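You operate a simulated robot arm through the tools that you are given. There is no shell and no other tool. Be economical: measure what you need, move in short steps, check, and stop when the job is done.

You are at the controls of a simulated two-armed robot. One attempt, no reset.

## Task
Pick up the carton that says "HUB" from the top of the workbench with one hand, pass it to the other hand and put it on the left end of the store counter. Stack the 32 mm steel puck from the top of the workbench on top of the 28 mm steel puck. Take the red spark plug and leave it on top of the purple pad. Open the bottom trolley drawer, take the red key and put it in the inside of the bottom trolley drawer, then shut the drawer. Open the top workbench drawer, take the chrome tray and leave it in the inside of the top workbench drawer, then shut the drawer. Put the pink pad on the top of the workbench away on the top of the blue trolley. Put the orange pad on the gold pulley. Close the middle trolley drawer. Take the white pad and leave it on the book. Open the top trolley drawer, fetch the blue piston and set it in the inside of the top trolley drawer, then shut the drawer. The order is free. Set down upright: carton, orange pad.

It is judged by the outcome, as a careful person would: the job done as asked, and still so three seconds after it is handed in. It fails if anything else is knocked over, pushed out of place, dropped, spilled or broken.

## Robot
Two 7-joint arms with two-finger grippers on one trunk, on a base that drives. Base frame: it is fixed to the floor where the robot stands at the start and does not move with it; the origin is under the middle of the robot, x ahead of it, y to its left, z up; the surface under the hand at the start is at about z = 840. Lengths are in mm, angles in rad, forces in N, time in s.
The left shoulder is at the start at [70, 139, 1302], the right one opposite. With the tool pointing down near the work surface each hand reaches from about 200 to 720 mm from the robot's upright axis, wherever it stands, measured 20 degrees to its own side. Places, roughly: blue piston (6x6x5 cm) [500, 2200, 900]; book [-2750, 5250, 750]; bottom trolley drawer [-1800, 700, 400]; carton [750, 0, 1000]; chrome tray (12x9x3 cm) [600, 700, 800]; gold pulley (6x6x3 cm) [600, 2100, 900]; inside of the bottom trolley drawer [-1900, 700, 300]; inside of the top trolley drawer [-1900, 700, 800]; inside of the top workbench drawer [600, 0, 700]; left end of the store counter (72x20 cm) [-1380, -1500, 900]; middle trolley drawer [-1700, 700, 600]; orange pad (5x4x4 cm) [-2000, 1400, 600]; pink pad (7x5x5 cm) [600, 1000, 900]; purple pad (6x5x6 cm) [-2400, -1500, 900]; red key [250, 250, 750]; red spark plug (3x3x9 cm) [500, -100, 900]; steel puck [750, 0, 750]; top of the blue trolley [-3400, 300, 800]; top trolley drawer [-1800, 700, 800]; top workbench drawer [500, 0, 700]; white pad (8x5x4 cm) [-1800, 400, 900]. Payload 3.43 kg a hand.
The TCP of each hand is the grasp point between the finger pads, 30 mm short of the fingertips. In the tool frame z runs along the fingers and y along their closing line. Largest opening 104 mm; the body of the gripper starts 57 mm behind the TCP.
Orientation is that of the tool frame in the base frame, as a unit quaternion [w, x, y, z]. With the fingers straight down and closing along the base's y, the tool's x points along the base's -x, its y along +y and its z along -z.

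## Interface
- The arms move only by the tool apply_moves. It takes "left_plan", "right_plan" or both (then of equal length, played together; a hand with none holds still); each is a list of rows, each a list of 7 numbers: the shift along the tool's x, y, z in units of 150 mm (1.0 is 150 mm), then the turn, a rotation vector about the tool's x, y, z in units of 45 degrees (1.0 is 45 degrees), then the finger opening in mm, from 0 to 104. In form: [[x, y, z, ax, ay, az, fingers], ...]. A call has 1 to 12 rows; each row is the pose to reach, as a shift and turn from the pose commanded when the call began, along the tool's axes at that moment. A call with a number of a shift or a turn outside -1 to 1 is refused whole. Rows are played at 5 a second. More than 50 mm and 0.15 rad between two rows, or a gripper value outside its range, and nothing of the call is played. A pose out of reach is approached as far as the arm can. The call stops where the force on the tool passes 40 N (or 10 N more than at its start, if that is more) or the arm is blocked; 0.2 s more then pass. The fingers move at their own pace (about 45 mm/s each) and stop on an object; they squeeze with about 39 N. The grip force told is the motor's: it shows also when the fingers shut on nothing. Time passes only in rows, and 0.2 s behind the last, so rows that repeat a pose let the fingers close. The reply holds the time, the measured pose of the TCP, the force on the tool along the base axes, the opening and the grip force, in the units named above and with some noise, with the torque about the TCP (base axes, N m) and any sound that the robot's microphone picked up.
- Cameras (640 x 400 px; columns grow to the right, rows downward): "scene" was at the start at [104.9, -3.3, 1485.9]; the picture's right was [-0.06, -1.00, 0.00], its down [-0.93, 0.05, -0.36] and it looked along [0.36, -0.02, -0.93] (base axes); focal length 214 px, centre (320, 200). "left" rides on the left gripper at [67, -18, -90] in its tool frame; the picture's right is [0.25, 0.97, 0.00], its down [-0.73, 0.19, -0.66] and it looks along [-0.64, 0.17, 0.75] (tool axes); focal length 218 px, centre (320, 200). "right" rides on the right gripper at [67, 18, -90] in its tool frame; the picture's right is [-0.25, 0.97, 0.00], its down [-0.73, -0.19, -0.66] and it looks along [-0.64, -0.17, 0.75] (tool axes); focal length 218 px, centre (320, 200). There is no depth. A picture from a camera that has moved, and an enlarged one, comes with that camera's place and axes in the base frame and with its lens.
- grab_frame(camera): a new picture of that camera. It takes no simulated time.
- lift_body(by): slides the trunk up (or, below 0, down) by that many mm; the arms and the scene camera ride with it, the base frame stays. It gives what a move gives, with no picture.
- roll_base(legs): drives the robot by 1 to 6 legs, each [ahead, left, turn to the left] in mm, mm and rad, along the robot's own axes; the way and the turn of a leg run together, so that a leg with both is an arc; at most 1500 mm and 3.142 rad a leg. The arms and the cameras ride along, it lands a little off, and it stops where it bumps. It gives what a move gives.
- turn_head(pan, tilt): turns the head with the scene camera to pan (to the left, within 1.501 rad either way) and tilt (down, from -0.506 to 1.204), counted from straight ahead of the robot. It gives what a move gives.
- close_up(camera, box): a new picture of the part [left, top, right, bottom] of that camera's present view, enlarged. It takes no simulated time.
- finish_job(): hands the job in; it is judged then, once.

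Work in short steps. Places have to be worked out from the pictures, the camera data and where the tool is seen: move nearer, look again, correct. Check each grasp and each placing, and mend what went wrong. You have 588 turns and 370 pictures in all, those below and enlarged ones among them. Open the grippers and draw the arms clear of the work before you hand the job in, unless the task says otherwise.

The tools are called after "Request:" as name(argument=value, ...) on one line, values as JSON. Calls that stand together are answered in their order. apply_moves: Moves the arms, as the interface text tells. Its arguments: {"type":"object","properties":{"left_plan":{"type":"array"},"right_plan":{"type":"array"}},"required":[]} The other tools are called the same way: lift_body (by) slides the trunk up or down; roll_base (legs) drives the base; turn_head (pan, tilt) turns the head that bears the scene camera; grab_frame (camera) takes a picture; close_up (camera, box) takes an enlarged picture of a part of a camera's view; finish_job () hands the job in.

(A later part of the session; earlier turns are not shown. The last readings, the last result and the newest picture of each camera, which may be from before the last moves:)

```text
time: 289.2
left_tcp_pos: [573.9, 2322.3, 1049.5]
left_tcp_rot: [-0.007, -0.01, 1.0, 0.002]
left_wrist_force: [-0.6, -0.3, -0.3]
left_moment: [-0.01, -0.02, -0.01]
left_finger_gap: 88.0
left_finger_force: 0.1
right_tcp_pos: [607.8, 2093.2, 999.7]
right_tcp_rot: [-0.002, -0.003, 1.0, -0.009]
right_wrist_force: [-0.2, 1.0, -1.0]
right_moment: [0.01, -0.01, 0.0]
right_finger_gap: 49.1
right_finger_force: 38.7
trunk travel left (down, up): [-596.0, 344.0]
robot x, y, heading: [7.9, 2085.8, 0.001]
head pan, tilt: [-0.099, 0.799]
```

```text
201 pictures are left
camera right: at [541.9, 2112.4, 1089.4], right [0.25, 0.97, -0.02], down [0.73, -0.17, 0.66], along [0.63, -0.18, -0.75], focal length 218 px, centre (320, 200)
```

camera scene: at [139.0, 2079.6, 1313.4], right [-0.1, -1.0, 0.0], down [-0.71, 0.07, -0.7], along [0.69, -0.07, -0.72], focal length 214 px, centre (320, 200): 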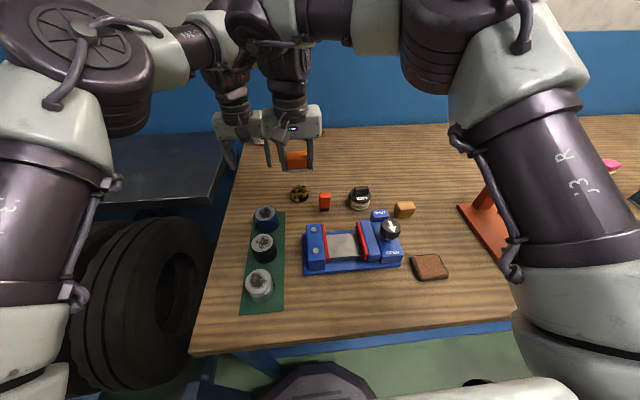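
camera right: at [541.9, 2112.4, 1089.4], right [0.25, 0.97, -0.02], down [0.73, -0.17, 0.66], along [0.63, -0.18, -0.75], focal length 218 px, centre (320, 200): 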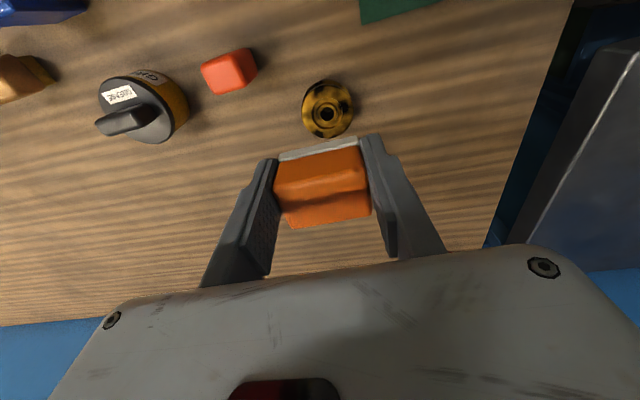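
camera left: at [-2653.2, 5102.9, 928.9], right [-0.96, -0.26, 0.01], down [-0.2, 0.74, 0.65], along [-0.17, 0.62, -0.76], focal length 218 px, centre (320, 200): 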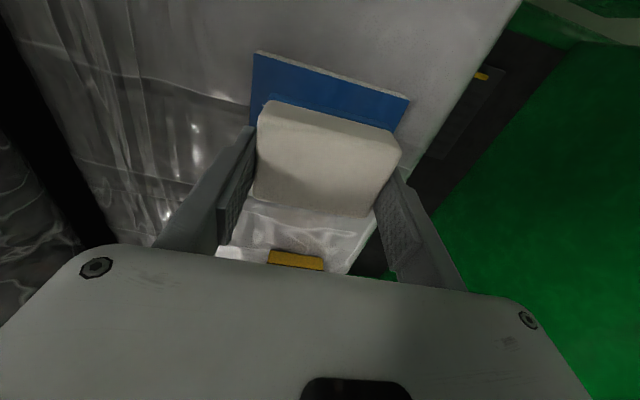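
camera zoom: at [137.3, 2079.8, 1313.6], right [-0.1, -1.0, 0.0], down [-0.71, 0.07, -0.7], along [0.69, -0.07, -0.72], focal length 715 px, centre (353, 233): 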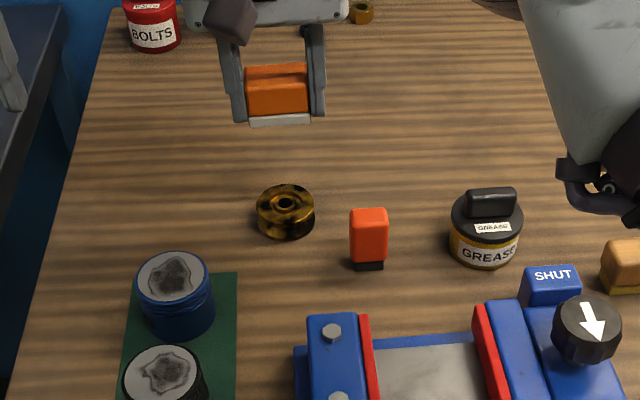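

Pulley ≈[612,2094]. I lower 70 mm with a 4 mm forward shift and compare.

Request:
apply_moves(right_plan=[[-0.027, 0.003, 0.2, 0, 0, 0, 30], [-0.027, 0.003, 0.47, 0, 0, 0, 30]])

Request:
close_up(camera="scene", box=[270, 150, 340, 220])

Request:
grab_frame(camera="right")

```text
time: 289.9
left_tcp_pos: [576.4, 2321.7, 1048.6]
left_tcp_rot: [-0.007, -0.011, 1.0, 0.002]
left_wrist_force: [-0.2, 0.9, -0.3]
left_moment: [0.04, 0.01, 0.0]
left_finger_gap: 88.1
left_finger_force: 0.1
right_tcp_pos: [611.8, 2090.9, 929.3]
right_tcp_rot: [-0.003, -0.003, 1.0, -0.009]
right_wrist_force: [0.2, -0.3, -1.5]
right_moment: [0.01, 0.03, 0.0]
right_finger_gap: 48.9
right_finger_force: 38.4
trunk travel left (down, up): [-596.0, 344.0]
robot x, y, heading: [9.0, 2083.0, 0.002]
head pan, tilt: [-0.099, 0.799]
```

```text
5.71 times, centred on (305, 185) of scene
camera zoom: at [139.0, 2077.6, 1313.5], right [-0.1, -1.0, 0.0], down [-0.71, 0.07, -0.7], along [0.69, -0.07, -0.72], focal length 1226 px, centre (406, 286)
```

zoom: 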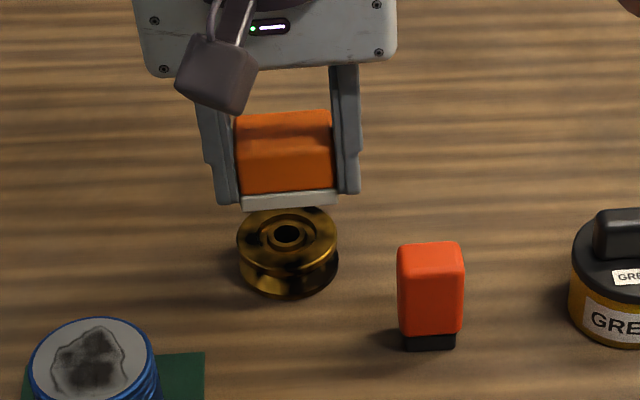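

```text
199 pictures are left
camera right: at [546.4, 2111.1, 1019.1], right [0.25, 0.97, -0.02], down [0.73, -0.17, 0.66], along [0.63, -0.18, -0.75], focal length 218 px, centre (320, 200)
```

right: 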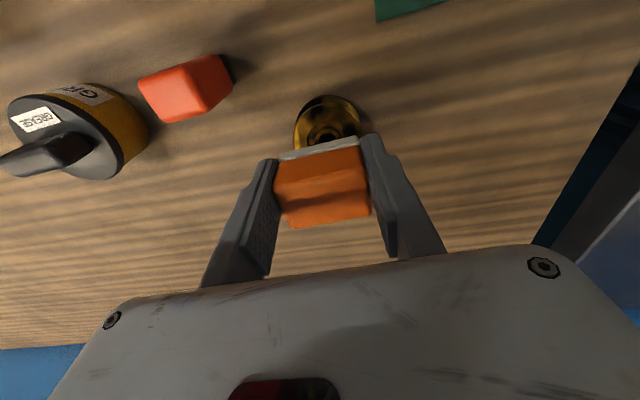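

Aligned to within ~3 mm. I lower with a small correction.

Request:
apply_moves(right_plan=[[0.013, 0.015, 0.08, 0, 0, 0, 30], [0.013, 0.015, 0.13, 0, 0, 0, 30]])

Request:
close_up(camera="scene", box=[270, 150, 340, 220])

```text
time: 290.4
left_tcp_pos: [576.1, 2321.2, 1050.0]
left_tcp_rot: [-0.006, -0.01, 1.0, 0.003]
left_wrist_force: [1.0, -0.1, -0.1]
left_moment: [-0.02, 0.03, 0.01]
left_finger_gap: 88.2
left_finger_force: 0.0
right_tcp_pos: [610.0, 2092.6, 909.8]
right_tcp_rot: [-0.003, -0.003, 1.0, -0.009]
right_wrist_force: [-1.1, -0.4, -0.6]
right_moment: [-0.01, 0.01, 0.03]
right_finger_gap: 49.0
right_finger_force: 38.7
trunk travel left (down, up): [-596.0, 344.0]
robot x, y, heading: [7.7, 2083.4, -0.001]
head pan, tilt: [-0.099, 0.799]
```

```text
5.71 times, centred on (305, 185) of scene
camera zoom: at [137.9, 2078.0, 1313.5], right [-0.1, -1.0, 0.0], down [-0.71, 0.07, -0.7], along [0.69, -0.07, -0.72], focal length 1226 px, centre (406, 286)
```

zoom: 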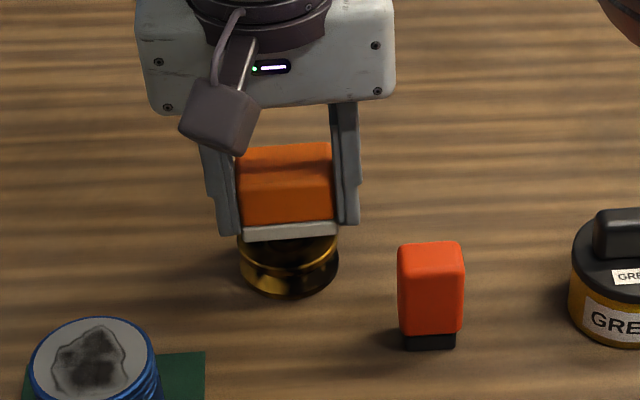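

Request:
apply_moves(right_plan=[[0, 0, 0.02, 0, 0, 0, 30], [0, 0, 0.04, 0, 0, 0, 30], [0, 0, 0.055, 0, 0, 0, 30]])

Request:
close_up(camera="scene", box=[270, 150, 340, 220])

```text
time: 291.2
left_tcp_pos: [576.3, 2321.9, 1049.5]
left_tcp_rot: [-0.006, -0.011, 1.0, 0.003]
left_wrist_force: [0.0, 1.4, 0.6]
left_moment: [0.0, -0.03, 0.03]
left_finger_gap: 88.1
left_finger_force: 0.0
right_tcp_pos: [609.0, 2092.4, 901.1]
right_tcp_rot: [-0.002, -0.003, 1.0, -0.01]
right_wrist_force: [0.8, 0.3, -1.5]
right_moment: [0.0, 0.01, 0.01]
right_finger_gap: 49.1
right_finger_force: 39.2
trunk travel left (down, up): [-596.0, 344.0]
robot x, y, heading: [8.3, 2087.5, 0.003]
head pan, tilt: [-0.099, 0.799]
```

```text
5.71 times, centred on (305, 185) of scene
camera zoom: at [137.7, 2078.2, 1313.6], right [-0.1, -1.0, 0.0], down [-0.71, 0.07, -0.7], along [0.69, -0.07, -0.72], focal length 1226 px, centre (406, 286)
```

zoom: 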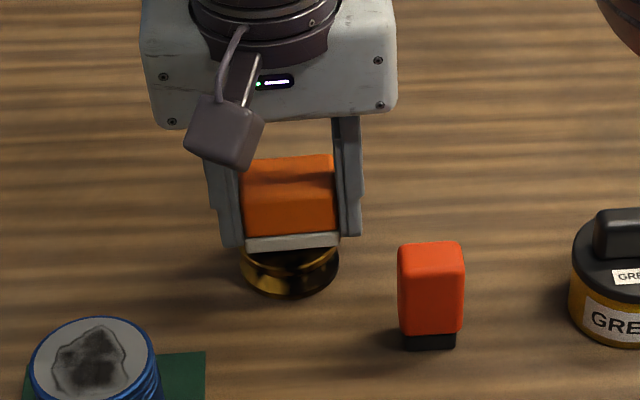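

Request:
apply_moves(right_plan=[[0, 0, 0.015, 0, 0, 0, 30], [0, 0, 0.03, 0, 0, 0, 30], [0, 0, 0.042, 0, 0, 0, 30]])

Request:
close_up(camera="scene", box=[270, 150, 340, 220])

```text
time: 292.1
left_tcp_pos: [575.8, 2321.2, 1050.3]
left_tcp_rot: [-0.007, -0.01, 1.0, 0.002]
left_wrist_force: [-0.8, -0.3, 0.1]
left_moment: [0.0, 0.01, 0.0]
left_finger_gap: 87.8
left_finger_force: 0.1
right_tcp_pos: [607.9, 2092.6, 899.2]
right_tcp_rot: [0.0, -0.003, 1.0, -0.009]
right_wrist_force: [3.3, 0.1, 13.9]
right_moment: [0.35, -0.21, -0.06]
right_finger_gap: 49.1
right_finger_force: 39.0
trunk travel left (down, up): [-596.0, 344.0]
robot x, y, heading: [6.2, 2088.9, -0.001]
head pan, tilt: [-0.099, 0.799]
```

```text
5.71 times, centred on (305, 185) of scene
camera zoom: at [136.3, 2078.2, 1314.0], right [-0.1, -1.0, 0.0], down [-0.71, 0.07, -0.7], along [0.69, -0.07, -0.72], focal length 1226 px, centre (406, 286)
```

zoom: 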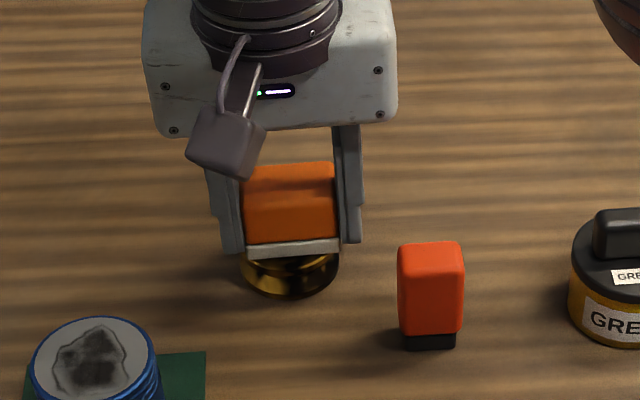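

Contact at 14 N and centred. I release and rise.

Request:
apply_moves(right_plan=[[0, 0, -0.01, 0, 0, 0, 54], [0, 0, -0.01, 0, 0, 0, 64], [0, 0, -0.01, 0, 0, 0, 70], [0, 0, -0.01, 0, 0, 0, 70], [0, 0, -0.3, 0, 0, 0, 70], [0, 0, -0.6, 0, 0, 0, 70], [0, 0, -0.9, 0, 0, 0, 70]])

Request:
close_up(camera="scene", box=[240, 150, 350, 250])

Request:
grab_frame(camera="right")

```text
time: 293.6
left_tcp_pos: [573.8, 2321.5, 1051.1]
left_tcp_rot: [-0.005, -0.01, 1.0, 0.002]
left_wrist_force: [-0.6, 0.2, -0.5]
left_moment: [-0.02, 0.01, 0.02]
left_finger_gap: 88.0
left_finger_force: 0.0
right_tcp_pos: [609.5, 2093.7, 1030.4]
right_tcp_rot: [-0.001, -0.003, 1.0, -0.009]
right_wrist_force: [-1.1, 0.1, 0.4]
right_moment: [0.04, -0.03, 0.02]
right_finger_gap: 70.0
right_finger_force: 0.1
trunk travel left (down, up): [-596.0, 344.0]
robot x, y, heading: [9.4, 2084.9, 0.004]
head pan, tilt: [-0.099, 0.799]
```

```text
4.00 times, centred on (295, 200) of scene
camera zoom: at [136.0, 2078.3, 1313.7], right [-0.1, -1.0, 0.0], down [-0.71, 0.07, -0.7], along [0.69, -0.07, -0.72], focal length 858 px, centre (420, 200)
```

zoom: 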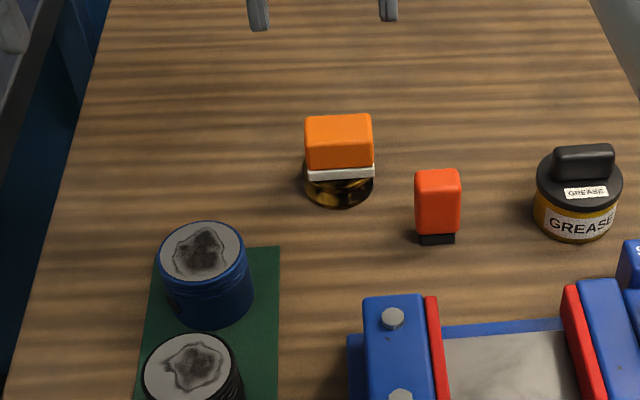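

```text
194 pictures are left
camera right: at [542.3, 2113.7, 1122.0], right [0.25, 0.97, -0.02], down [0.73, -0.17, 0.66], along [0.63, -0.18, -0.75], focal length 218 px, centre (320, 200)
```

right: 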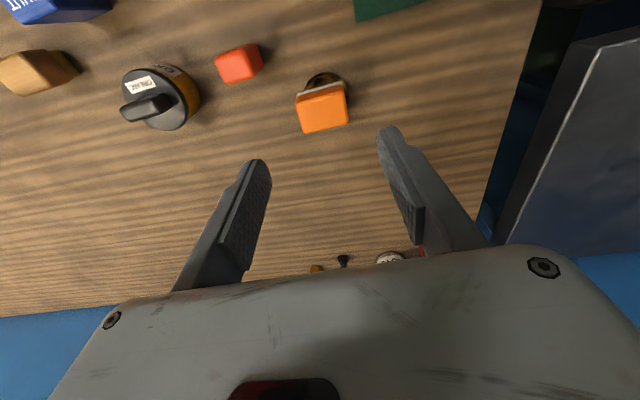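

The orange pad stands on the gold pulley. Next, the blue piston: right hand moves aside and the left hand goes over it (≈[512,2183]).

Request:
apply_moves(right_plan=[[0, -0.25, -0.1, 0, 0, 0, 70], [0, -0.5, -0.2, 0, 0, 0, 70], [0, -0.75, -0.2, 0, 0, 0, 70], [0, -1.0, -0.2, 0, 0, 0, 70]], left_plan=[[0.1, 0, 0, 0, 0, 0, 96], [0.2, -0.25, 0, 0, 0, 0, 96], [0.3, -0.5, 0, 0, 0, 0, 96], [0.4, -0.78, 0, 0, 0, 0, 96]])

Request:
grab_frame(camera="left")

```text
time: 294.6
left_tcp_pos: [518.3, 2199.5, 1054.3]
left_tcp_rot: [-0.006, -0.011, 1.0, 0.003]
left_wrist_force: [0.3, -0.5, -0.4]
left_moment: [0.03, -0.01, 0.02]
left_finger_gap: 96.2
left_finger_force: 0.1
right_tcp_pos: [608.8, 1938.6, 1065.6]
right_tcp_rot: [-0.002, -0.003, 1.0, -0.007]
right_wrist_force: [0.1, -0.8, 0.1]
right_moment: [0.04, -0.03, 0.0]
right_finger_gap: 70.0
right_finger_force: 0.1
trunk travel left (down, up): [-596.0, 344.0]
robot x, y, heading: [10.3, 2084.4, -0.003]
head pan, tilt: [-0.099, 0.799]
```

```text
193 pictures are left
camera left: at [452.2, 2180.2, 1144.1], right [-0.27, 0.96, 0.01], down [0.73, 0.2, 0.65], along [0.62, 0.19, -0.76], focal length 218 px, centre (320, 200)
```

left: 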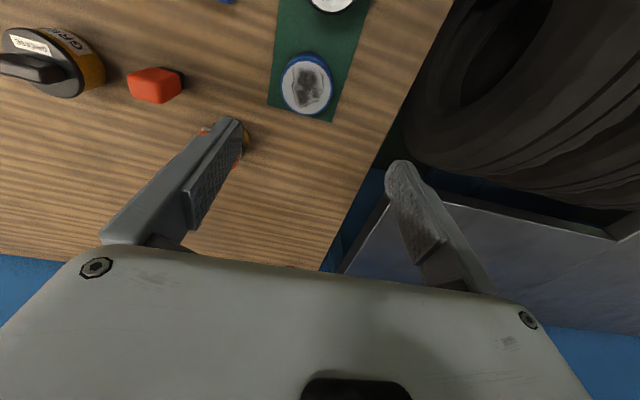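

Piston ≈[510,2185]. I descend in two stages.

Request:
apply_moves(left_plan=[[0.053, -0.097, 0.1, 0, 0, 0, 90], [0.053, -0.097, 0.4, 0, 0, 0, 90], [0.053, -0.097, 0.7, 0, 0, 0, 90], [0.053, -0.097, 0.85, 0, 0, 0, 90]])

Request:
grab_frame(camera="left")

Request:
close_up(camera="scene", box=[220, 150, 340, 260])

```text
time: 295.6
left_tcp_pos: [510.3, 2187.2, 925.6]
left_tcp_rot: [-0.007, -0.012, 1.0, 0.002]
left_wrist_force: [-0.5, 0.4, 0.1]
left_moment: [0.0, 0.02, -0.01]
left_finger_gap: 89.8
left_finger_force: 0.0
right_tcp_pos: [607.2, 1942.6, 1065.3]
right_tcp_rot: [-0.002, -0.003, 1.0, -0.009]
right_wrist_force: [0.1, -1.0, 0.0]
right_moment: [-0.05, -0.01, -0.01]
right_finger_gap: 70.0
right_finger_force: 0.0
trunk travel left (down, up): [-596.0, 344.0]
robot x, y, heading: [7.4, 2085.2, 0.0]
head pan, tilt: [-0.099, 0.799]
```

```text
192 pictures are left
camera left: at [443.8, 2171.0, 1016.3], right [-0.27, 0.96, 0.01], down [0.73, 0.2, 0.65], along [0.62, 0.18, -0.76], focal length 218 px, centre (320, 200)
```

left: 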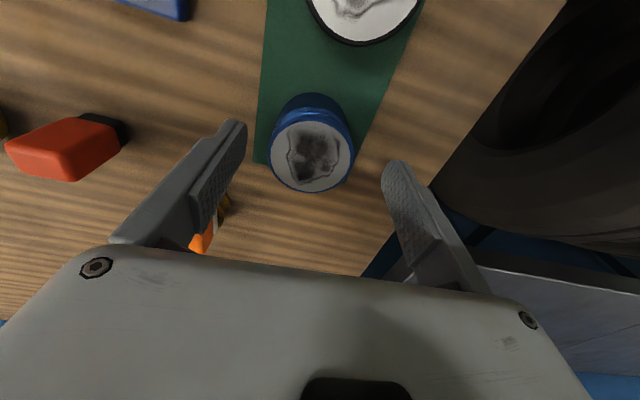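

```text
3.64 times, centred on (280, 205) of scene
camera zoom: at [137.8, 2077.7, 1313.6], right [-0.1, -1.0, 0.0], down [-0.71, 0.07, -0.7], along [0.69, -0.07, -0.72], focal length 780 px, centre (466, 182)
```

zoom: 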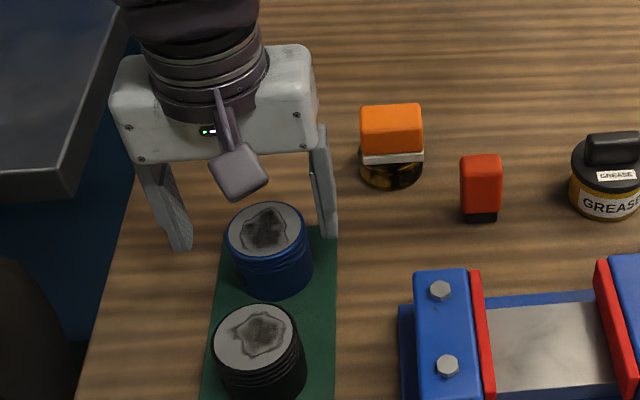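

Centered. Lower 45 mm, close.

Request:
apply_moves(left_plan=[[0, -0.02, 0.15, 0, 0, 0, 90], [0, -0.02, 0.29, 0, 0, 0, 90], [0, -0.02, 0.29, 0, 0, 0, 40], [0, -0.02, 0.29, 0, 0, 0, 40], [0, -0.02, 0.29, 0, 0, 0, 40]])

Request:
apply_moves(left_plan=[[0, 0, -0.2, 0, 0, 0, 40], [0, 0, -0.5, 0, 0, 0, 40], [0, 0, -0.8, 0, 0, 0, 40], [0, 0, -1.0, 0, 0, 0, 40]])

Request:
close_up(camera="scene", box=[200, 100, 400, 260])

```text
time: 296.9
left_tcp_pos: [508.6, 2186.1, 883.0]
left_tcp_rot: [-0.006, -0.01, 1.0, 0.001]
left_wrist_force: [-0.7, -1.3, 1.4]
left_moment: [-0.11, 0.01, -0.05]
left_finger_gap: 54.6
left_finger_force: 31.9
right_tcp_pos: [609.5, 1942.3, 1064.7]
right_tcp_rot: [-0.003, -0.002, 1.0, -0.009]
right_wrist_force: [-0.9, 0.5, -0.7]
right_moment: [-0.01, 0.0, 0.01]
right_finger_gap: 69.8
right_finger_force: 0.0
trunk travel left (down, up): [-596.0, 344.0]
robot x, y, heading: [6.2, 2086.6, 0.004]
head pan, tilt: [-0.099, 0.799]
```

```text
time: 297.9
left_tcp_pos: [509.2, 2185.9, 1032.6]
left_tcp_rot: [-0.007, -0.011, 1.0, 0.002]
left_wrist_force: [0.1, 0.0, -1.3]
left_moment: [-0.02, 0.0, 0.03]
left_finger_gap: 54.5
left_finger_force: 39.2
right_tcp_pos: [609.7, 1943.4, 1066.0]
right_tcp_rot: [-0.002, -0.002, 1.0, -0.009]
right_wrist_force: [-0.9, -0.2, -0.8]
right_moment: [0.04, -0.01, 0.0]
right_finger_gap: 69.7
right_finger_force: 0.0
trunk travel left (down, up): [-596.0, 344.0]
robot x, y, heading: [11.4, 2085.1, 0.005]
head pan, tilt: [-0.099, 0.799]
```

```text
2.50 times, centred on (300, 180) of scene
camera zoom: at [136.8, 2077.7, 1313.6], right [-0.1, -1.0, 0.0], down [-0.71, 0.07, -0.7], along [0.69, -0.07, -0.72], focal length 536 px, centre (370, 250)
```

zoom: 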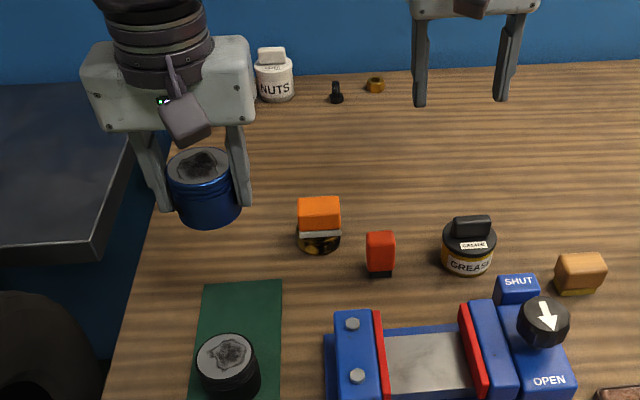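

Piston held. I back off, drive right to y≈1080 and look for the pink pad.

Request:
roll_base(legs=[[-350, 0, 0], [0, -1010, 0]])

Request:
turn_head(pan=0, tilt=0.6)

Request:
grab_frame(camera="scene")

```text
time: 304.9
left_tcp_pos: [156.9, 1175.3, 1031.0]
left_tcp_rot: [-0.007, -0.005, 1.0, 0.002]
left_wrist_force: [-0.8, -0.1, -2.1]
left_moment: [0.03, 0.02, 0.01]
left_finger_gap: 54.5
left_finger_force: 38.8
right_tcp_pos: [251.8, 930.6, 1065.7]
right_tcp_rot: [-0.003, 0.003, 1.0, -0.009]
right_wrist_force: [0.0, 0.4, 0.6]
right_moment: [-0.01, 0.01, -0.01]
right_finger_gap: 70.2
right_finger_force: 0.0
trunk travel left (down, up): [-596.0, 344.0]
robot x, y, heading: [-344.3, 1083.4, -0.013]
head pan, tilt: [-0.099, 0.799]
```

```text
time: 305.6
left_tcp_pos: [157.7, 1173.7, 1031.3]
left_tcp_rot: [-0.007, -0.005, 1.0, 0.003]
left_wrist_force: [-0.7, -0.1, -0.8]
left_moment: [0.01, 0.01, 0.0]
left_finger_gap: 54.6
left_finger_force: 38.9
right_tcp_pos: [252.3, 930.5, 1064.7]
right_tcp_rot: [-0.003, 0.005, 1.0, -0.008]
right_wrist_force: [1.1, 0.0, 0.2]
right_moment: [0.01, -0.02, 0.02]
right_finger_gap: 69.8
right_finger_force: 0.1
trunk travel left (down, up): [-596.0, 344.0]
robot x, y, heading: [-347.3, 1081.5, -0.009]
head pan, tilt: [0.0, 0.6]
```

```text
189 pictures are left
camera scene: at [-208.6, 1079.5, 1330.4], right [-0.01, -1.0, 0.0], down [-0.57, 0.01, -0.82], along [0.82, -0.01, -0.57], focal length 214 px, centre (320, 200)
```

scene: 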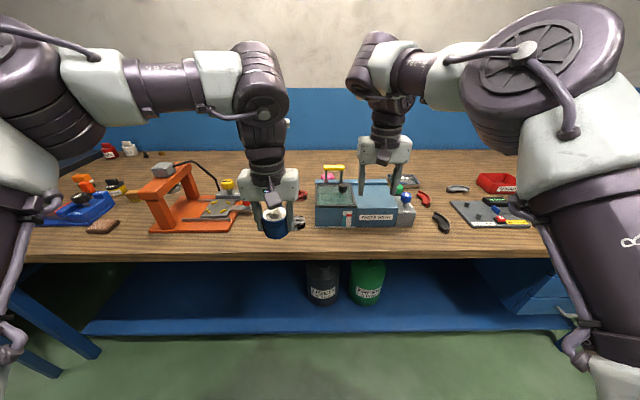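

The pink pad is ≈[614,1036], behind the parts washer. I drive forward 330 mm and look with the right camera.

Request:
roll_base(legs=[[330, 0, 0.01]])

Request:
turn_head(pan=0, tilt=0.8)

Request:
grab_frame(camera="scene")

Request:
grab_frame(camera="right")

```text
time: 307.8
left_tcp_pos: [482.6, 1177.2, 1031.6]
left_tcp_rot: [-0.006, -0.009, 1.0, 0.001]
left_wrist_force: [0.0, 0.8, -1.9]
left_moment: [0.03, 0.03, 0.01]
left_finger_gap: 54.1
left_finger_force: 39.2
right_tcp_pos: [581.2, 935.4, 1064.9]
right_tcp_rot: [-0.001, -0.002, 1.0, -0.009]
right_wrist_force: [-0.2, -0.5, 0.0]
right_moment: [0.0, 0.02, 0.02]
right_finger_gap: 70.1
right_finger_force: 0.1
trunk travel left (down, up): [-596.0, 344.0]
robot x, y, heading: [-20.0, 1080.8, 0.001]
head pan, tilt: [0.0, 0.6]
```

```text
time: 308.6
left_tcp_pos: [483.3, 1177.4, 1030.4]
left_tcp_rot: [-0.007, -0.01, 1.0, 0.003]
left_wrist_force: [-0.2, 0.1, -2.0]
left_moment: [-0.03, 0.0, 0.03]
left_finger_gap: 54.6
left_finger_force: 39.1
right_tcp_pos: [580.4, 934.8, 1064.8]
right_tcp_rot: [-0.003, -0.001, 1.0, -0.009]
right_wrist_force: [0.6, 0.0, -0.1]
right_moment: [0.03, 0.0, 0.0]
right_finger_gap: 70.2
right_finger_force: 0.0
trunk travel left (down, up): [-596.0, 344.0]
robot x, y, heading: [-20.7, 1077.2, 0.003]
head pan, tilt: [0.0, 0.799]
```

```text
188 pictures are left
camera scene: at [111.9, 1079.1, 1313.5], right [0.0, -1.0, 0.0], down [-0.72, 0.0, -0.7], along [0.7, 0.0, -0.72], focal length 214 px, centre (320, 200)
```

scene: 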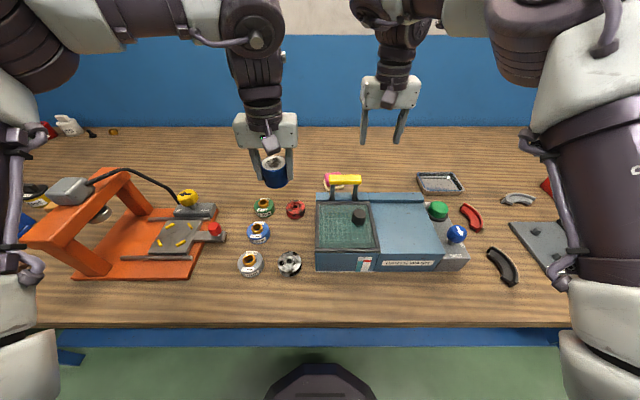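

```text
187 pictures are left
camera right: at [516.5, 954.6, 1155.0], right [0.25, 0.97, -0.02], down [0.73, -0.18, 0.66], along [0.63, -0.18, -0.75], focal length 218 px, centre (320, 200)
```

right: 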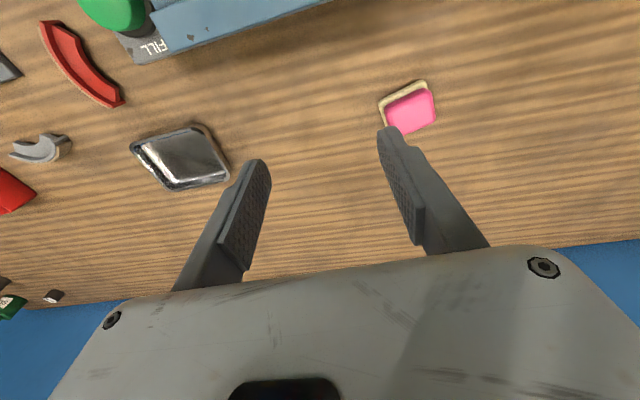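

Pink pad ≈[621,1035]. I move the right hand above it (z≈1000) and look for the yellow faucet handle nearby.

Request:
apply_moves(right_plan=[[-0.1, 0.2, 0, 0, 0, 0, 100], [-0.2, 0.45, 0, 0, 0, 0, 100], [-0.27, 0.667, 0.1, 0, 0, 0, 100], [-0.27, 0.667, 0.4, 0, 0, 0, 100]])

Request:
grab_frame(camera="right")

Request:
close_up(camera="scene", box=[280, 110, 440, 230])

```text
time: 309.6
left_tcp_pos: [487.8, 1177.1, 1029.3]
left_tcp_rot: [-0.008, -0.009, 1.0, 0.002]
left_wrist_force: [0.6, 0.6, -2.2]
left_moment: [-0.03, 0.04, -0.01]
left_finger_gap: 54.2
left_finger_force: 39.7
right_tcp_pos: [611.8, 1041.1, 1001.6]
right_tcp_rot: [-0.003, -0.002, 1.0, -0.01]
right_wrist_force: [1.2, -0.7, -0.7]
right_moment: [0.02, 0.05, -0.02]
right_finger_gap: 100.1
right_finger_force: 0.0
right hand out of reach, approached as far as the arm can: row 2, 3, 4
trunk travel left (down, up): [-596.0, 344.0]
robot x, y, heading: [-15.9, 1077.2, 0.0]
head pan, tilt: [0.0, 0.799]
```

```text
186 pictures are left
camera right: at [547.1, 1061.1, 1092.0], right [0.25, 0.97, -0.02], down [0.73, -0.18, 0.66], along [0.63, -0.18, -0.76], focal length 218 px, centre (320, 200)
```

right: 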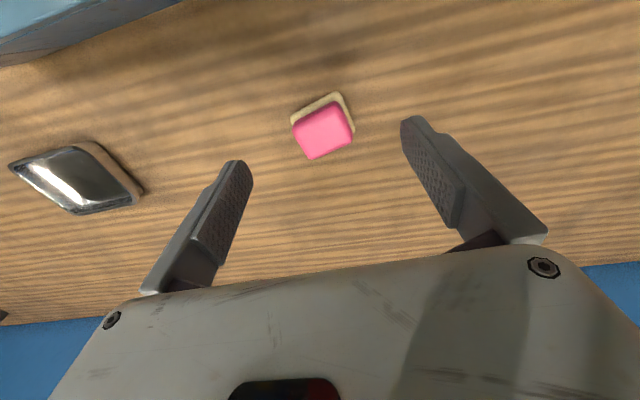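

```text
3.33 times, centred on (360, 170) of scene
camera zoom: at [115.0, 1080.2, 1313.2], right [0.0, -1.0, 0.0], down [-0.72, 0.0, -0.69], along [0.69, 0.0, -0.72], focal length 715 px, centre (187, 300)
```

zoom: 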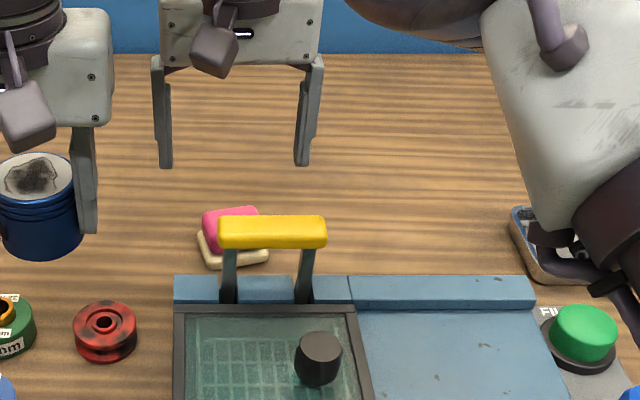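

The pad is at ≈[628,1039]; the faucet handle (x≈515, z≈978) would be close to the hand's camera. I drive 40 mm closer and yaw the right hand −90° so the camera points sideways.

Request:
roll_base(legs=[[40, 0, 0]])

Request:
apply_moves(right_plan=[[0.1, -0.1, -0.1, 0, 0, -0.17, 100], [0.2, -0.2, -0.2, 0, 0, -0.34, 100], [0.2, -0.2, -0.2, 0, 0, -0.51, 100], [0.2, -0.2, -0.2, 0, 0, -0.68, 100], [0.2, -0.2, -0.2, 0, 0, -0.84, 100], [0.2, -0.2, -0.2, 0, 0, -1.0, 100]])

Request:
apply_moves(right_plan=[[0, 0, 0, 0, 0, -0.17, 100], [0, 0, 0, 0, 0, -0.34, 100], [0, 0, 0, 0, 0, -0.51, 100], [0, 0, 0, 0, 0, -0.68, 100], [0, 0, 0, 0, 0, -0.84, 100], [0, 0, 0, 0, 0, -1.0, 100]])

Request:
grab_frame(camera="right")

```text
time: 310.4
left_tcp_pos: [518.5, 1176.4, 1033.5]
left_tcp_rot: [-0.005, -0.009, 1.0, 0.003]
left_wrist_force: [-0.8, 0.6, -1.1]
left_moment: [0.01, -0.03, 0.01]
left_finger_gap: 54.6
left_finger_force: 39.6
right_tcp_pos: [644.7, 1041.0, 1006.9]
right_tcp_rot: [0.0, -0.002, 1.0, -0.009]
right_wrist_force: [0.5, -0.3, 0.5]
right_moment: [0.02, -0.02, -0.04]
right_finger_gap: 99.7
right_finger_force: 0.1
trunk travel left (down, up): [-596.0, 344.0]
robot x, y, heading: [20.8, 1079.9, 0.001]
head pan, tilt: [0.0, 0.799]
```

```text
time: 311.8
left_tcp_pos: [522.9, 1178.4, 1032.0]
left_tcp_rot: [-0.006, -0.01, 1.0, 0.001]
left_wrist_force: [0.8, 0.4, -1.8]
left_moment: [0.03, 0.02, 0.02]
left_finger_gap: 54.5
left_finger_force: 39.0
right_tcp_pos: [619.4, 1010.5, 1033.9]
right_tcp_rot: [-0.005, -0.386, 0.923, -0.008]
right_wrist_force: [-0.1, 0.0, -0.5]
right_moment: [-0.01, 0.01, 0.01]
right_finger_gap: 100.1
right_finger_force: 0.0
trunk travel left (down, up): [-596.0, 344.0]
robot x, y, heading: [22.6, 1077.6, -0.005]
head pan, tilt: [0.0, 0.799]
```

```text
time: 313.2
left_tcp_pos: [523.2, 1177.4, 1031.2]
left_tcp_rot: [-0.005, -0.009, 1.0, 0.002]
left_wrist_force: [-1.0, 0.3, -1.7]
left_moment: [0.03, -0.02, -0.03]
left_finger_gap: 54.4
left_finger_force: 39.1
right_tcp_pos: [619.1, 1011.1, 1034.0]
right_tcp_rot: [0.008, 0.71, -0.705, 0.005]
right_wrist_force: [0.8, -0.2, -0.3]
right_moment: [-0.02, 0.01, 0.04]
right_finger_gap: 100.1
right_finger_force: 0.0
trunk travel left (down, up): [-596.0, 344.0]
robot x, y, heading: [19.4, 1077.8, -0.004]
head pan, tilt: [0.0, 0.799]
```

```text
184 pictures are left
camera right: at [603.6, 946.1, 1125.6], right [-0.97, 0.25, 0.0], down [0.19, 0.74, 0.64], along [0.16, 0.62, -0.77], focal length 218 px, centre (320, 200)
```

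right: 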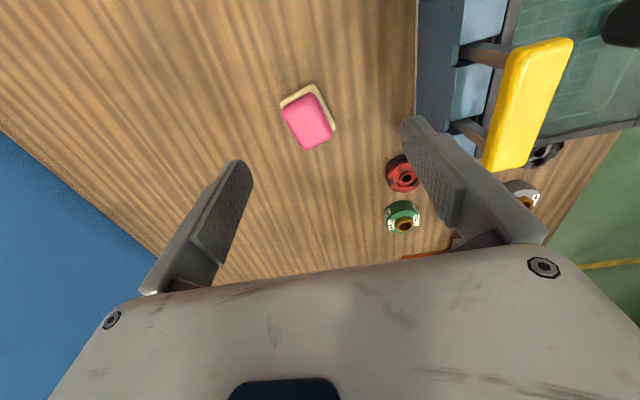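

The view is clear now. Pad ≈[641,1035]. I move over and lower to z≈940.

Request:
apply_moves(right_plan=[[-0.08, -0.07, 0.1, 0, 0, 0, 100], [-0.153, -0.14, 0.3, 0, 0, 0, 100], [-0.153, -0.14, 0.6, 0, 0, 0, 100]])

Request:
grab_frame(camera="right")

Request:
close_up(camera="scene", box=[280, 110, 440, 230])

```text
time: 314.0
left_tcp_pos: [523.4, 1175.1, 1031.4]
left_tcp_rot: [-0.007, -0.009, 1.0, 0.003]
left_wrist_force: [-0.3, 0.7, -1.5]
left_moment: [-0.02, 0.04, 0.01]
left_finger_gap: 54.3
left_finger_force: 39.2
right_tcp_pos: [639.3, 1031.3, 943.6]
right_tcp_rot: [0.008, 0.709, -0.705, 0.003]
right_wrist_force: [0.7, -0.1, 0.2]
right_moment: [0.02, 0.04, 0.01]
right_finger_gap: 100.1
right_finger_force: 0.1
trunk travel left (down, up): [-596.0, 344.0]
robot x, y, heading: [19.2, 1082.3, 0.005]
head pan, tilt: [0.0, 0.799]
```

```text
183 pictures are left
camera right: at [624.7, 966.6, 1034.6], right [-0.97, 0.25, 0.0], down [0.19, 0.74, 0.64], along [0.16, 0.62, -0.77], focal length 218 px, centre (320, 200)
```

right: 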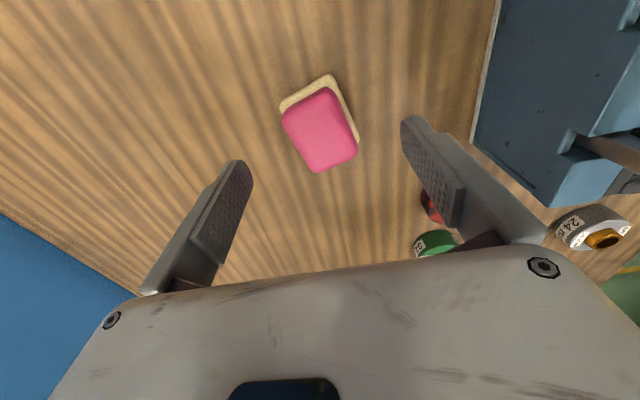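

```text
3.33 times, centred on (360, 170) of scene
camera zoom: at [151.2, 1077.4, 1313.5], right [0.0, -1.0, 0.0], down [-0.72, 0.0, -0.7], along [0.7, 0.0, -0.72], focal length 715 px, centre (187, 300)
```

zoom: 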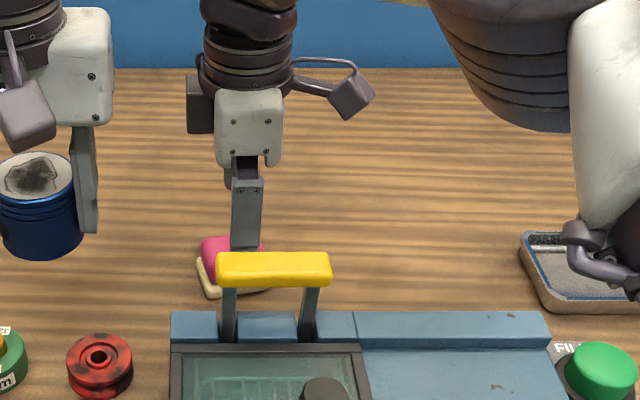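

Pad centre ≈[639,1034], yaw ≈+0.26 rad. I align the hand, lower to TCP ≈875 and close.

Request:
apply_moves(right_plan=[[-0.015, 0, 0, 0, 0, -0.17, 90], [-0.015, 0, 0.1, 0, 0, -0.33, 90], [-0.015, 0, 0.3, 0, 0, -0.33, 90], [-0.015, 0, 0.45, 0, 0, -0.33, 90], [-0.015, 0, 0.45, 0, 0, -0.33, 20], [-0.015, 0, 0.45, 0, 0, -0.33, 20], [-0.015, 0, 0.45, 0, 0, -0.33, 20], [-0.015, 0, 0.45, 0, 0, -0.33, 20]])

Request:
grab_frame(camera="right")

```text
time: 315.8
left_tcp_pos: [522.8, 1177.5, 1032.2]
left_tcp_rot: [-0.006, -0.01, 1.0, 0.001]
left_wrist_force: [0.1, -0.4, -1.2]
left_moment: [-0.03, 0.03, 0.0]
left_finger_gap: 54.2
left_finger_force: 38.7
right_tcp_pos: [639.0, 1032.2, 876.5]
right_tcp_rot: [0.009, 0.794, -0.608, 0.003]
right_wrist_force: [0.5, -0.2, -0.9]
right_moment: [-0.01, 0.0, -0.02]
right_finger_gap: 48.8
right_finger_force: 39.0
trunk travel left (down, up): [-596.0, 344.0]
robot x, y, heading: [21.3, 1075.8, -0.005]
head pan, tilt: [0.0, 0.799]
```

```text
181 pictures are left
camera right: at [641.6, 965.3, 968.1], right [-1.0, -0.01, 0.0], down [0.0, 0.77, 0.64], along [-0.01, 0.64, -0.77], focal length 218 px, centre (320, 200)
```

right: 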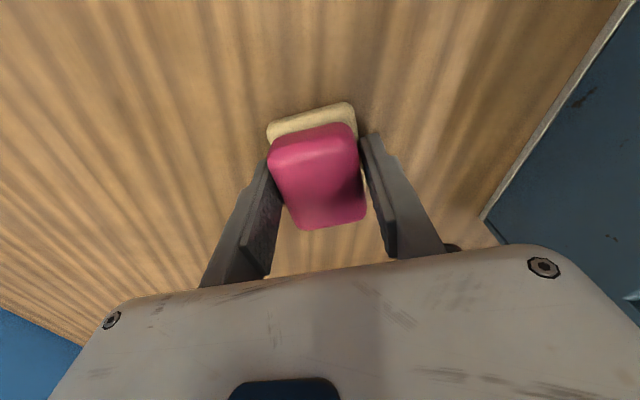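

Gripped at 49 mm. I lift it and check.

Request:
apply_moves(right_plan=[[0, 0, -0.2, 0, 0, 0, 20], [0, 0, -0.5, 0, 0, 0, 20], [0, 0, -0.8, 0, 0, 0, 20], [0, 0, -1.0, 0, 0, 0, 20]])

Request:
grab_frame(camera="right")

Request:
grab_frame(camera="scene")

```text
time: 316.8
left_tcp_pos: [521.7, 1176.7, 1032.3]
left_tcp_rot: [-0.007, -0.009, 1.0, 0.002]
left_wrist_force: [-0.1, -0.3, -2.0]
left_moment: [-0.01, 0.01, -0.01]
left_finger_gap: 54.1
left_finger_force: 38.6
right_tcp_pos: [639.1, 1034.6, 1027.1]
right_tcp_rot: [0.009, 0.794, -0.608, 0.004]
right_wrist_force: [0.4, 0.3, -0.8]
right_moment: [-0.02, 0.0, 0.04]
right_finger_gap: 48.9
right_finger_force: 39.2
trunk travel left (down, up): [-596.0, 344.0]
robot x, y, heading: [20.1, 1078.1, 0.002]
head pan, tilt: [0.0, 0.799]
```

```text
180 pictures are left
camera right: at [641.0, 968.0, 1118.7], right [-1.0, -0.01, 0.0], down [0.0, 0.77, 0.64], along [-0.01, 0.64, -0.77], focal length 218 px, centre (320, 200)
```

right: 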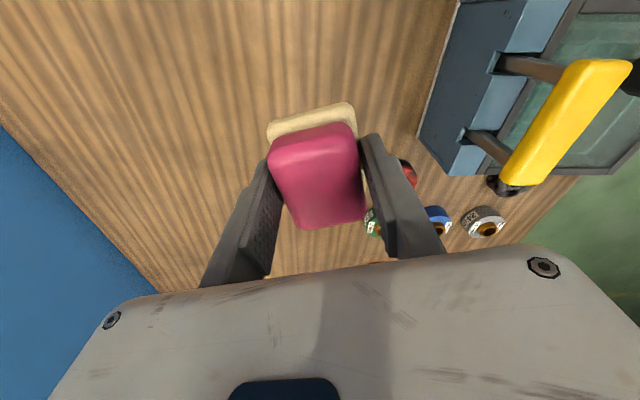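

```text
179 pictures are left
camera scene: at [149.1, 1079.3, 1313.6], right [0.0, -1.0, 0.0], down [-0.72, 0.0, -0.7], along [0.7, 0.0, -0.72], focal length 214 px, centre (320, 200)
```

scene: 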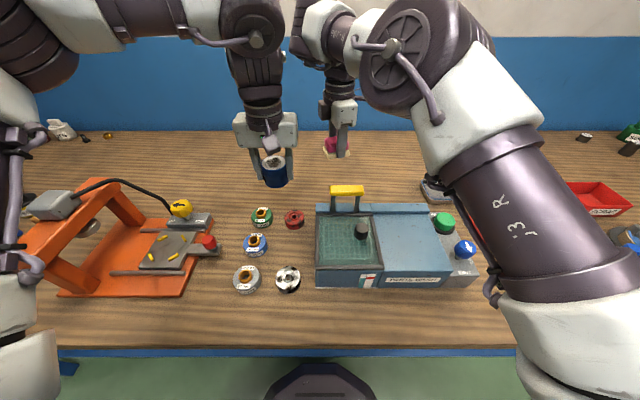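

Pink pad held. I raise the right hand over the faucet, back away, turn around and drive toward the blue trolley.

Request:
apply_moves(right_plan=[[0, 0, -0.3, 0, 0, 0, 20], [0, 0, -0.6, 0, 0, 0, 20]])

Request:
roll_base(legs=[[-650, 0, 0], [0, 0, 3.14], [0, 1280, 0], [1450, 0, 0]])

Request:
turn_head(pan=-0.2, tilt=0.3)

Request:
grab_frame(camera="scene")

```text
time: 317.4
left_tcp_pos: [522.8, 1176.3, 1032.4]
left_tcp_rot: [-0.006, -0.009, 1.0, 0.001]
left_wrist_force: [0.5, 0.0, -2.1]
left_moment: [-0.01, 0.03, -0.02]
left_finger_gap: 54.3
left_finger_force: 39.2
right_tcp_pos: [614.9, 1046.9, 1078.9]
right_tcp_rot: [0.009, 0.794, -0.608, 0.004]
right_wrist_force: [0.1, -0.2, -0.7]
right_moment: [0.01, 0.02, -0.03]
right_finger_gap: 48.6
right_finger_force: 39.0
right hand out of reach, approached as far as the arm can: row 1, 2
trunk travel left (down, up): [-596.0, 344.0]
robot x, y, heading: [17.1, 1078.5, -0.004]
head pan, tilt: [0.0, 0.799]
```

```text
time: 341.1
left_tcp_pos: [-2637.7, -209.3, 1031.2]
left_tcp_rot: [0.002, 1.0, -0.015, 0.005]
left_wrist_force: [0.5, -0.9, -1.5]
left_moment: [0.02, -0.01, 0.0]
left_finger_gap: 54.2
left_finger_force: 39.4
right_tcp_pos: [-2723.3, -73.6, 1079.5]
right_tcp_rot: [-0.004, 0.628, 0.779, 0.009]
right_wrist_force: [0.1, -0.5, 0.1]
right_moment: [0.01, -0.01, 0.02]
right_finger_gap: 48.7
right_finger_force: 39.0
trunk travel left (down, up): [-596.0, 344.0]
robot x, y, heading: [-2130.3, -136.4, 3.092]
head pan, tilt: [0.0, 0.799]
```

```text
time: 342.1
left_tcp_pos: [-2637.1, -209.6, 1031.0]
left_tcp_rot: [0.002, 1.0, -0.015, 0.006]
left_wrist_force: [0.7, 0.4, -1.0]
left_moment: [0.04, -0.03, 0.03]
left_finger_gap: 54.7
left_finger_force: 39.4
right_tcp_pos: [-2723.4, -74.0, 1080.7]
right_tcp_rot: [-0.004, 0.627, 0.779, 0.009]
right_wrist_force: [-0.2, 0.8, -0.8]
right_moment: [0.0, 0.01, 0.0]
right_finger_gap: 48.9
right_finger_force: 38.7
trunk travel left (down, up): [-596.0, 344.0]
robot x, y, heading: [-2132.4, -136.0, 3.094]
head pan, tilt: [-0.201, 0.3]
```

```text
178 pictures are left
camera scene: at [-2273.4, -111.0, 1357.8], right [0.25, 0.97, 0.0], down [0.29, -0.07, -0.95], along [-0.93, 0.24, -0.3], focal length 214 px, centre (320, 200)
```

scene: 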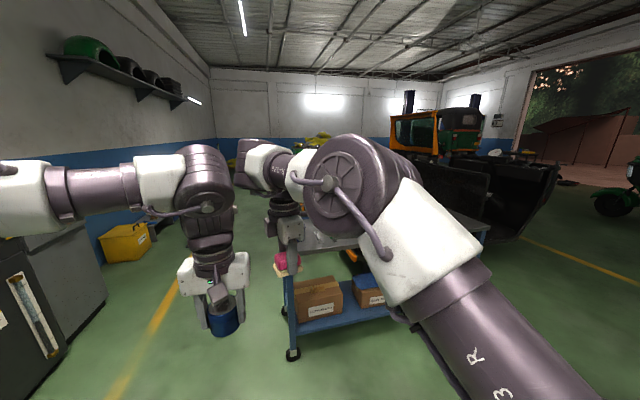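

I restore the right hand's yaw and then move to face the trolley.

Request:
apply_moves(right_plan=[[0.1, 0, 0, 0, 0, 0.17, 20], [0.1, 0, 0, 0, 0, 0.34, 20], [0.1, 0, 0, 0, 0, 0.51, 20], [0.1, 0, 0, 0, 0, 0.68, 20], [0.1, 0, 0, 0, 0, 0.84, 20], [0.1, 0, 0, 0, 0, 1.0, 20]])

Request:
apply_moves(right_plan=[[0, 0, 0, 0, 0, 0.17, 20], [0, 0, 0, 0, 0, 0.34, 20], [0, 0, 0, 0, 0, 0.51, 20], [0, 0, 0, 0, 0, 0.68, 20], [0, 0, 0, 0, 0, 0.84, 20], [0, 0, 0, 0, 0, 1.0, 20]])

Request:
apply_moves(right_plan=[[0, -0.2, 0, 0, 0, 0.17, 20], [0, -0.4, 0, 0, 0, 0.33, 20], [0, -0.6, 0, 0, 0, 0.33, 20]])

Request:
roll_base(legs=[[0, 0, 0.045], [0, -400, 0]])

Request:
turn_head(pan=0, tilt=0.4)

Request:
grab_frame(camera="scene")

```text
time: 343.5
left_tcp_pos: [-2637.1, -209.0, 1032.0]
left_tcp_rot: [0.003, 1.0, -0.015, 0.007]
left_wrist_force: [0.2, 0.0, -1.6]
left_moment: [0.01, 0.02, -0.03]
left_finger_gap: 53.9
left_finger_force: 38.9
right_tcp_pos: [-2725.3, -59.8, 1078.8]
right_tcp_rot: [-0.007, 0.878, 0.479, 0.005]
right_wrist_force: [-0.1, 0.4, -0.3]
right_moment: [0.01, 0.02, 0.01]
right_finger_gap: 48.8
right_finger_force: 38.7
trunk travel left (down, up): [-596.0, 344.0]
robot x, y, heading: [-2129.6, -138.3, 3.09]
head pan, tilt: [-0.201, 0.3]
```

```text
time: 344.9
left_tcp_pos: [-2637.4, -209.6, 1031.6]
left_tcp_rot: [0.002, 1.0, -0.015, 0.006]
left_wrist_force: [0.3, -0.5, -2.3]
left_moment: [0.0, 0.0, 0.0]
left_finger_gap: 54.3
left_finger_force: 39.2
right_tcp_pos: [-2725.8, -59.6, 1080.3]
right_tcp_rot: [-0.007, 0.994, 0.105, 0.003]
right_wrist_force: [-0.7, 0.6, 0.0]
right_moment: [-0.02, 0.02, -0.01]
right_finger_gap: 49.0
right_finger_force: 39.1
trunk travel left (down, up): [-596.0, 344.0]
robot x, y, heading: [-2132.8, -136.4, 3.089]
head pan, tilt: [-0.201, 0.3]
```

```text
time: 345.7
left_tcp_pos: [-2638.2, -209.9, 1031.4]
left_tcp_rot: [0.002, 1.0, -0.015, 0.007]
left_wrist_force: [-0.5, 0.0, -1.8]
left_moment: [-0.01, -0.01, 0.01]
left_finger_gap: 54.4
left_finger_force: 38.8
right_tcp_pos: [-2731.9, 11.8, 1077.4]
right_tcp_rot: [-0.008, 1.0, -0.022, 0.003]
right_wrist_force: [-0.3, 0.4, -0.6]
right_moment: [0.02, -0.04, -0.01]
right_finger_gap: 48.8
right_finger_force: 39.0
right hand out of reach, approached as far as the arm can: row 1, 2, 3
trunk travel left (down, up): [-596.0, 344.0]
robot x, y, heading: [-2133.6, -137.5, 3.09]
head pan, tilt: [-0.201, 0.3]
```

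```text
time: 347.9
left_tcp_pos: [-2641.5, -25.9, 1032.5]
left_tcp_rot: [0.002, 1.0, -0.006, 0.006]
left_wrist_force: [0.6, -0.4, -1.0]
left_moment: [0.01, -0.01, -0.01]
left_finger_gap: 54.0
left_finger_force: 38.9
right_tcp_pos: [-2741.1, 193.8, 1078.7]
right_tcp_rot: [-0.009, 1.0, -0.014, 0.002]
right_wrist_force: [-0.1, -0.8, -0.7]
right_moment: [-0.02, -0.03, 0.0]
right_finger_gap: 48.8
right_finger_force: 38.7
trunk travel left (down, up): [-596.0, 344.0]
robot x, y, heading: [-2141.0, 55.0, 3.109]
head pan, tilt: [-0.201, 0.3]
stopped in leg 2: the robot was blocked; the commanded pose is now the measured one
```

```text
time: 348.6
left_tcp_pos: [-2643.9, -26.3, 1032.4]
left_tcp_rot: [0.002, 1.0, -0.006, 0.006]
left_wrist_force: [-0.3, -0.2, -1.7]
left_moment: [0.0, -0.01, -0.02]
left_finger_gap: 54.4
left_finger_force: 38.8
right_tcp_pos: [-2740.9, 193.3, 1078.5]
right_tcp_rot: [-0.01, 1.0, -0.013, 0.003]
right_wrist_force: [-0.6, -0.6, -0.2]
right_moment: [0.05, 0.02, 0.02]
right_finger_gap: 48.8
right_finger_force: 39.0
trunk travel left (down, up): [-596.0, 344.0]
robot x, y, heading: [-2137.6, 58.3, 3.113]
head pan, tilt: [0.0, 0.4]
```

```text
177 pictures are left
camera scene: at [-2283.1, 59.0, 1348.6], right [0.03, 1.0, 0.0], down [0.39, -0.01, -0.92], along [-0.92, 0.03, -0.39], focal length 214 px, centre (320, 200)
```

scene: 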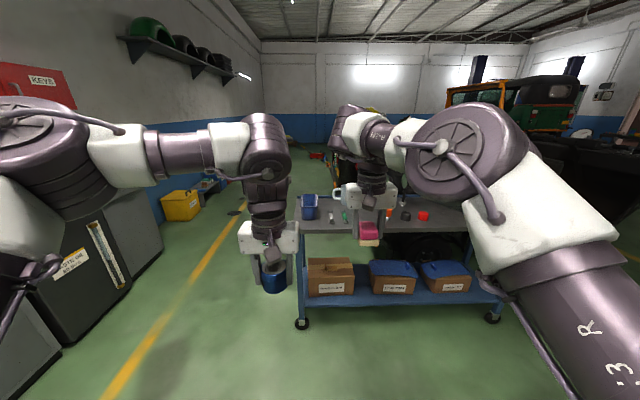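

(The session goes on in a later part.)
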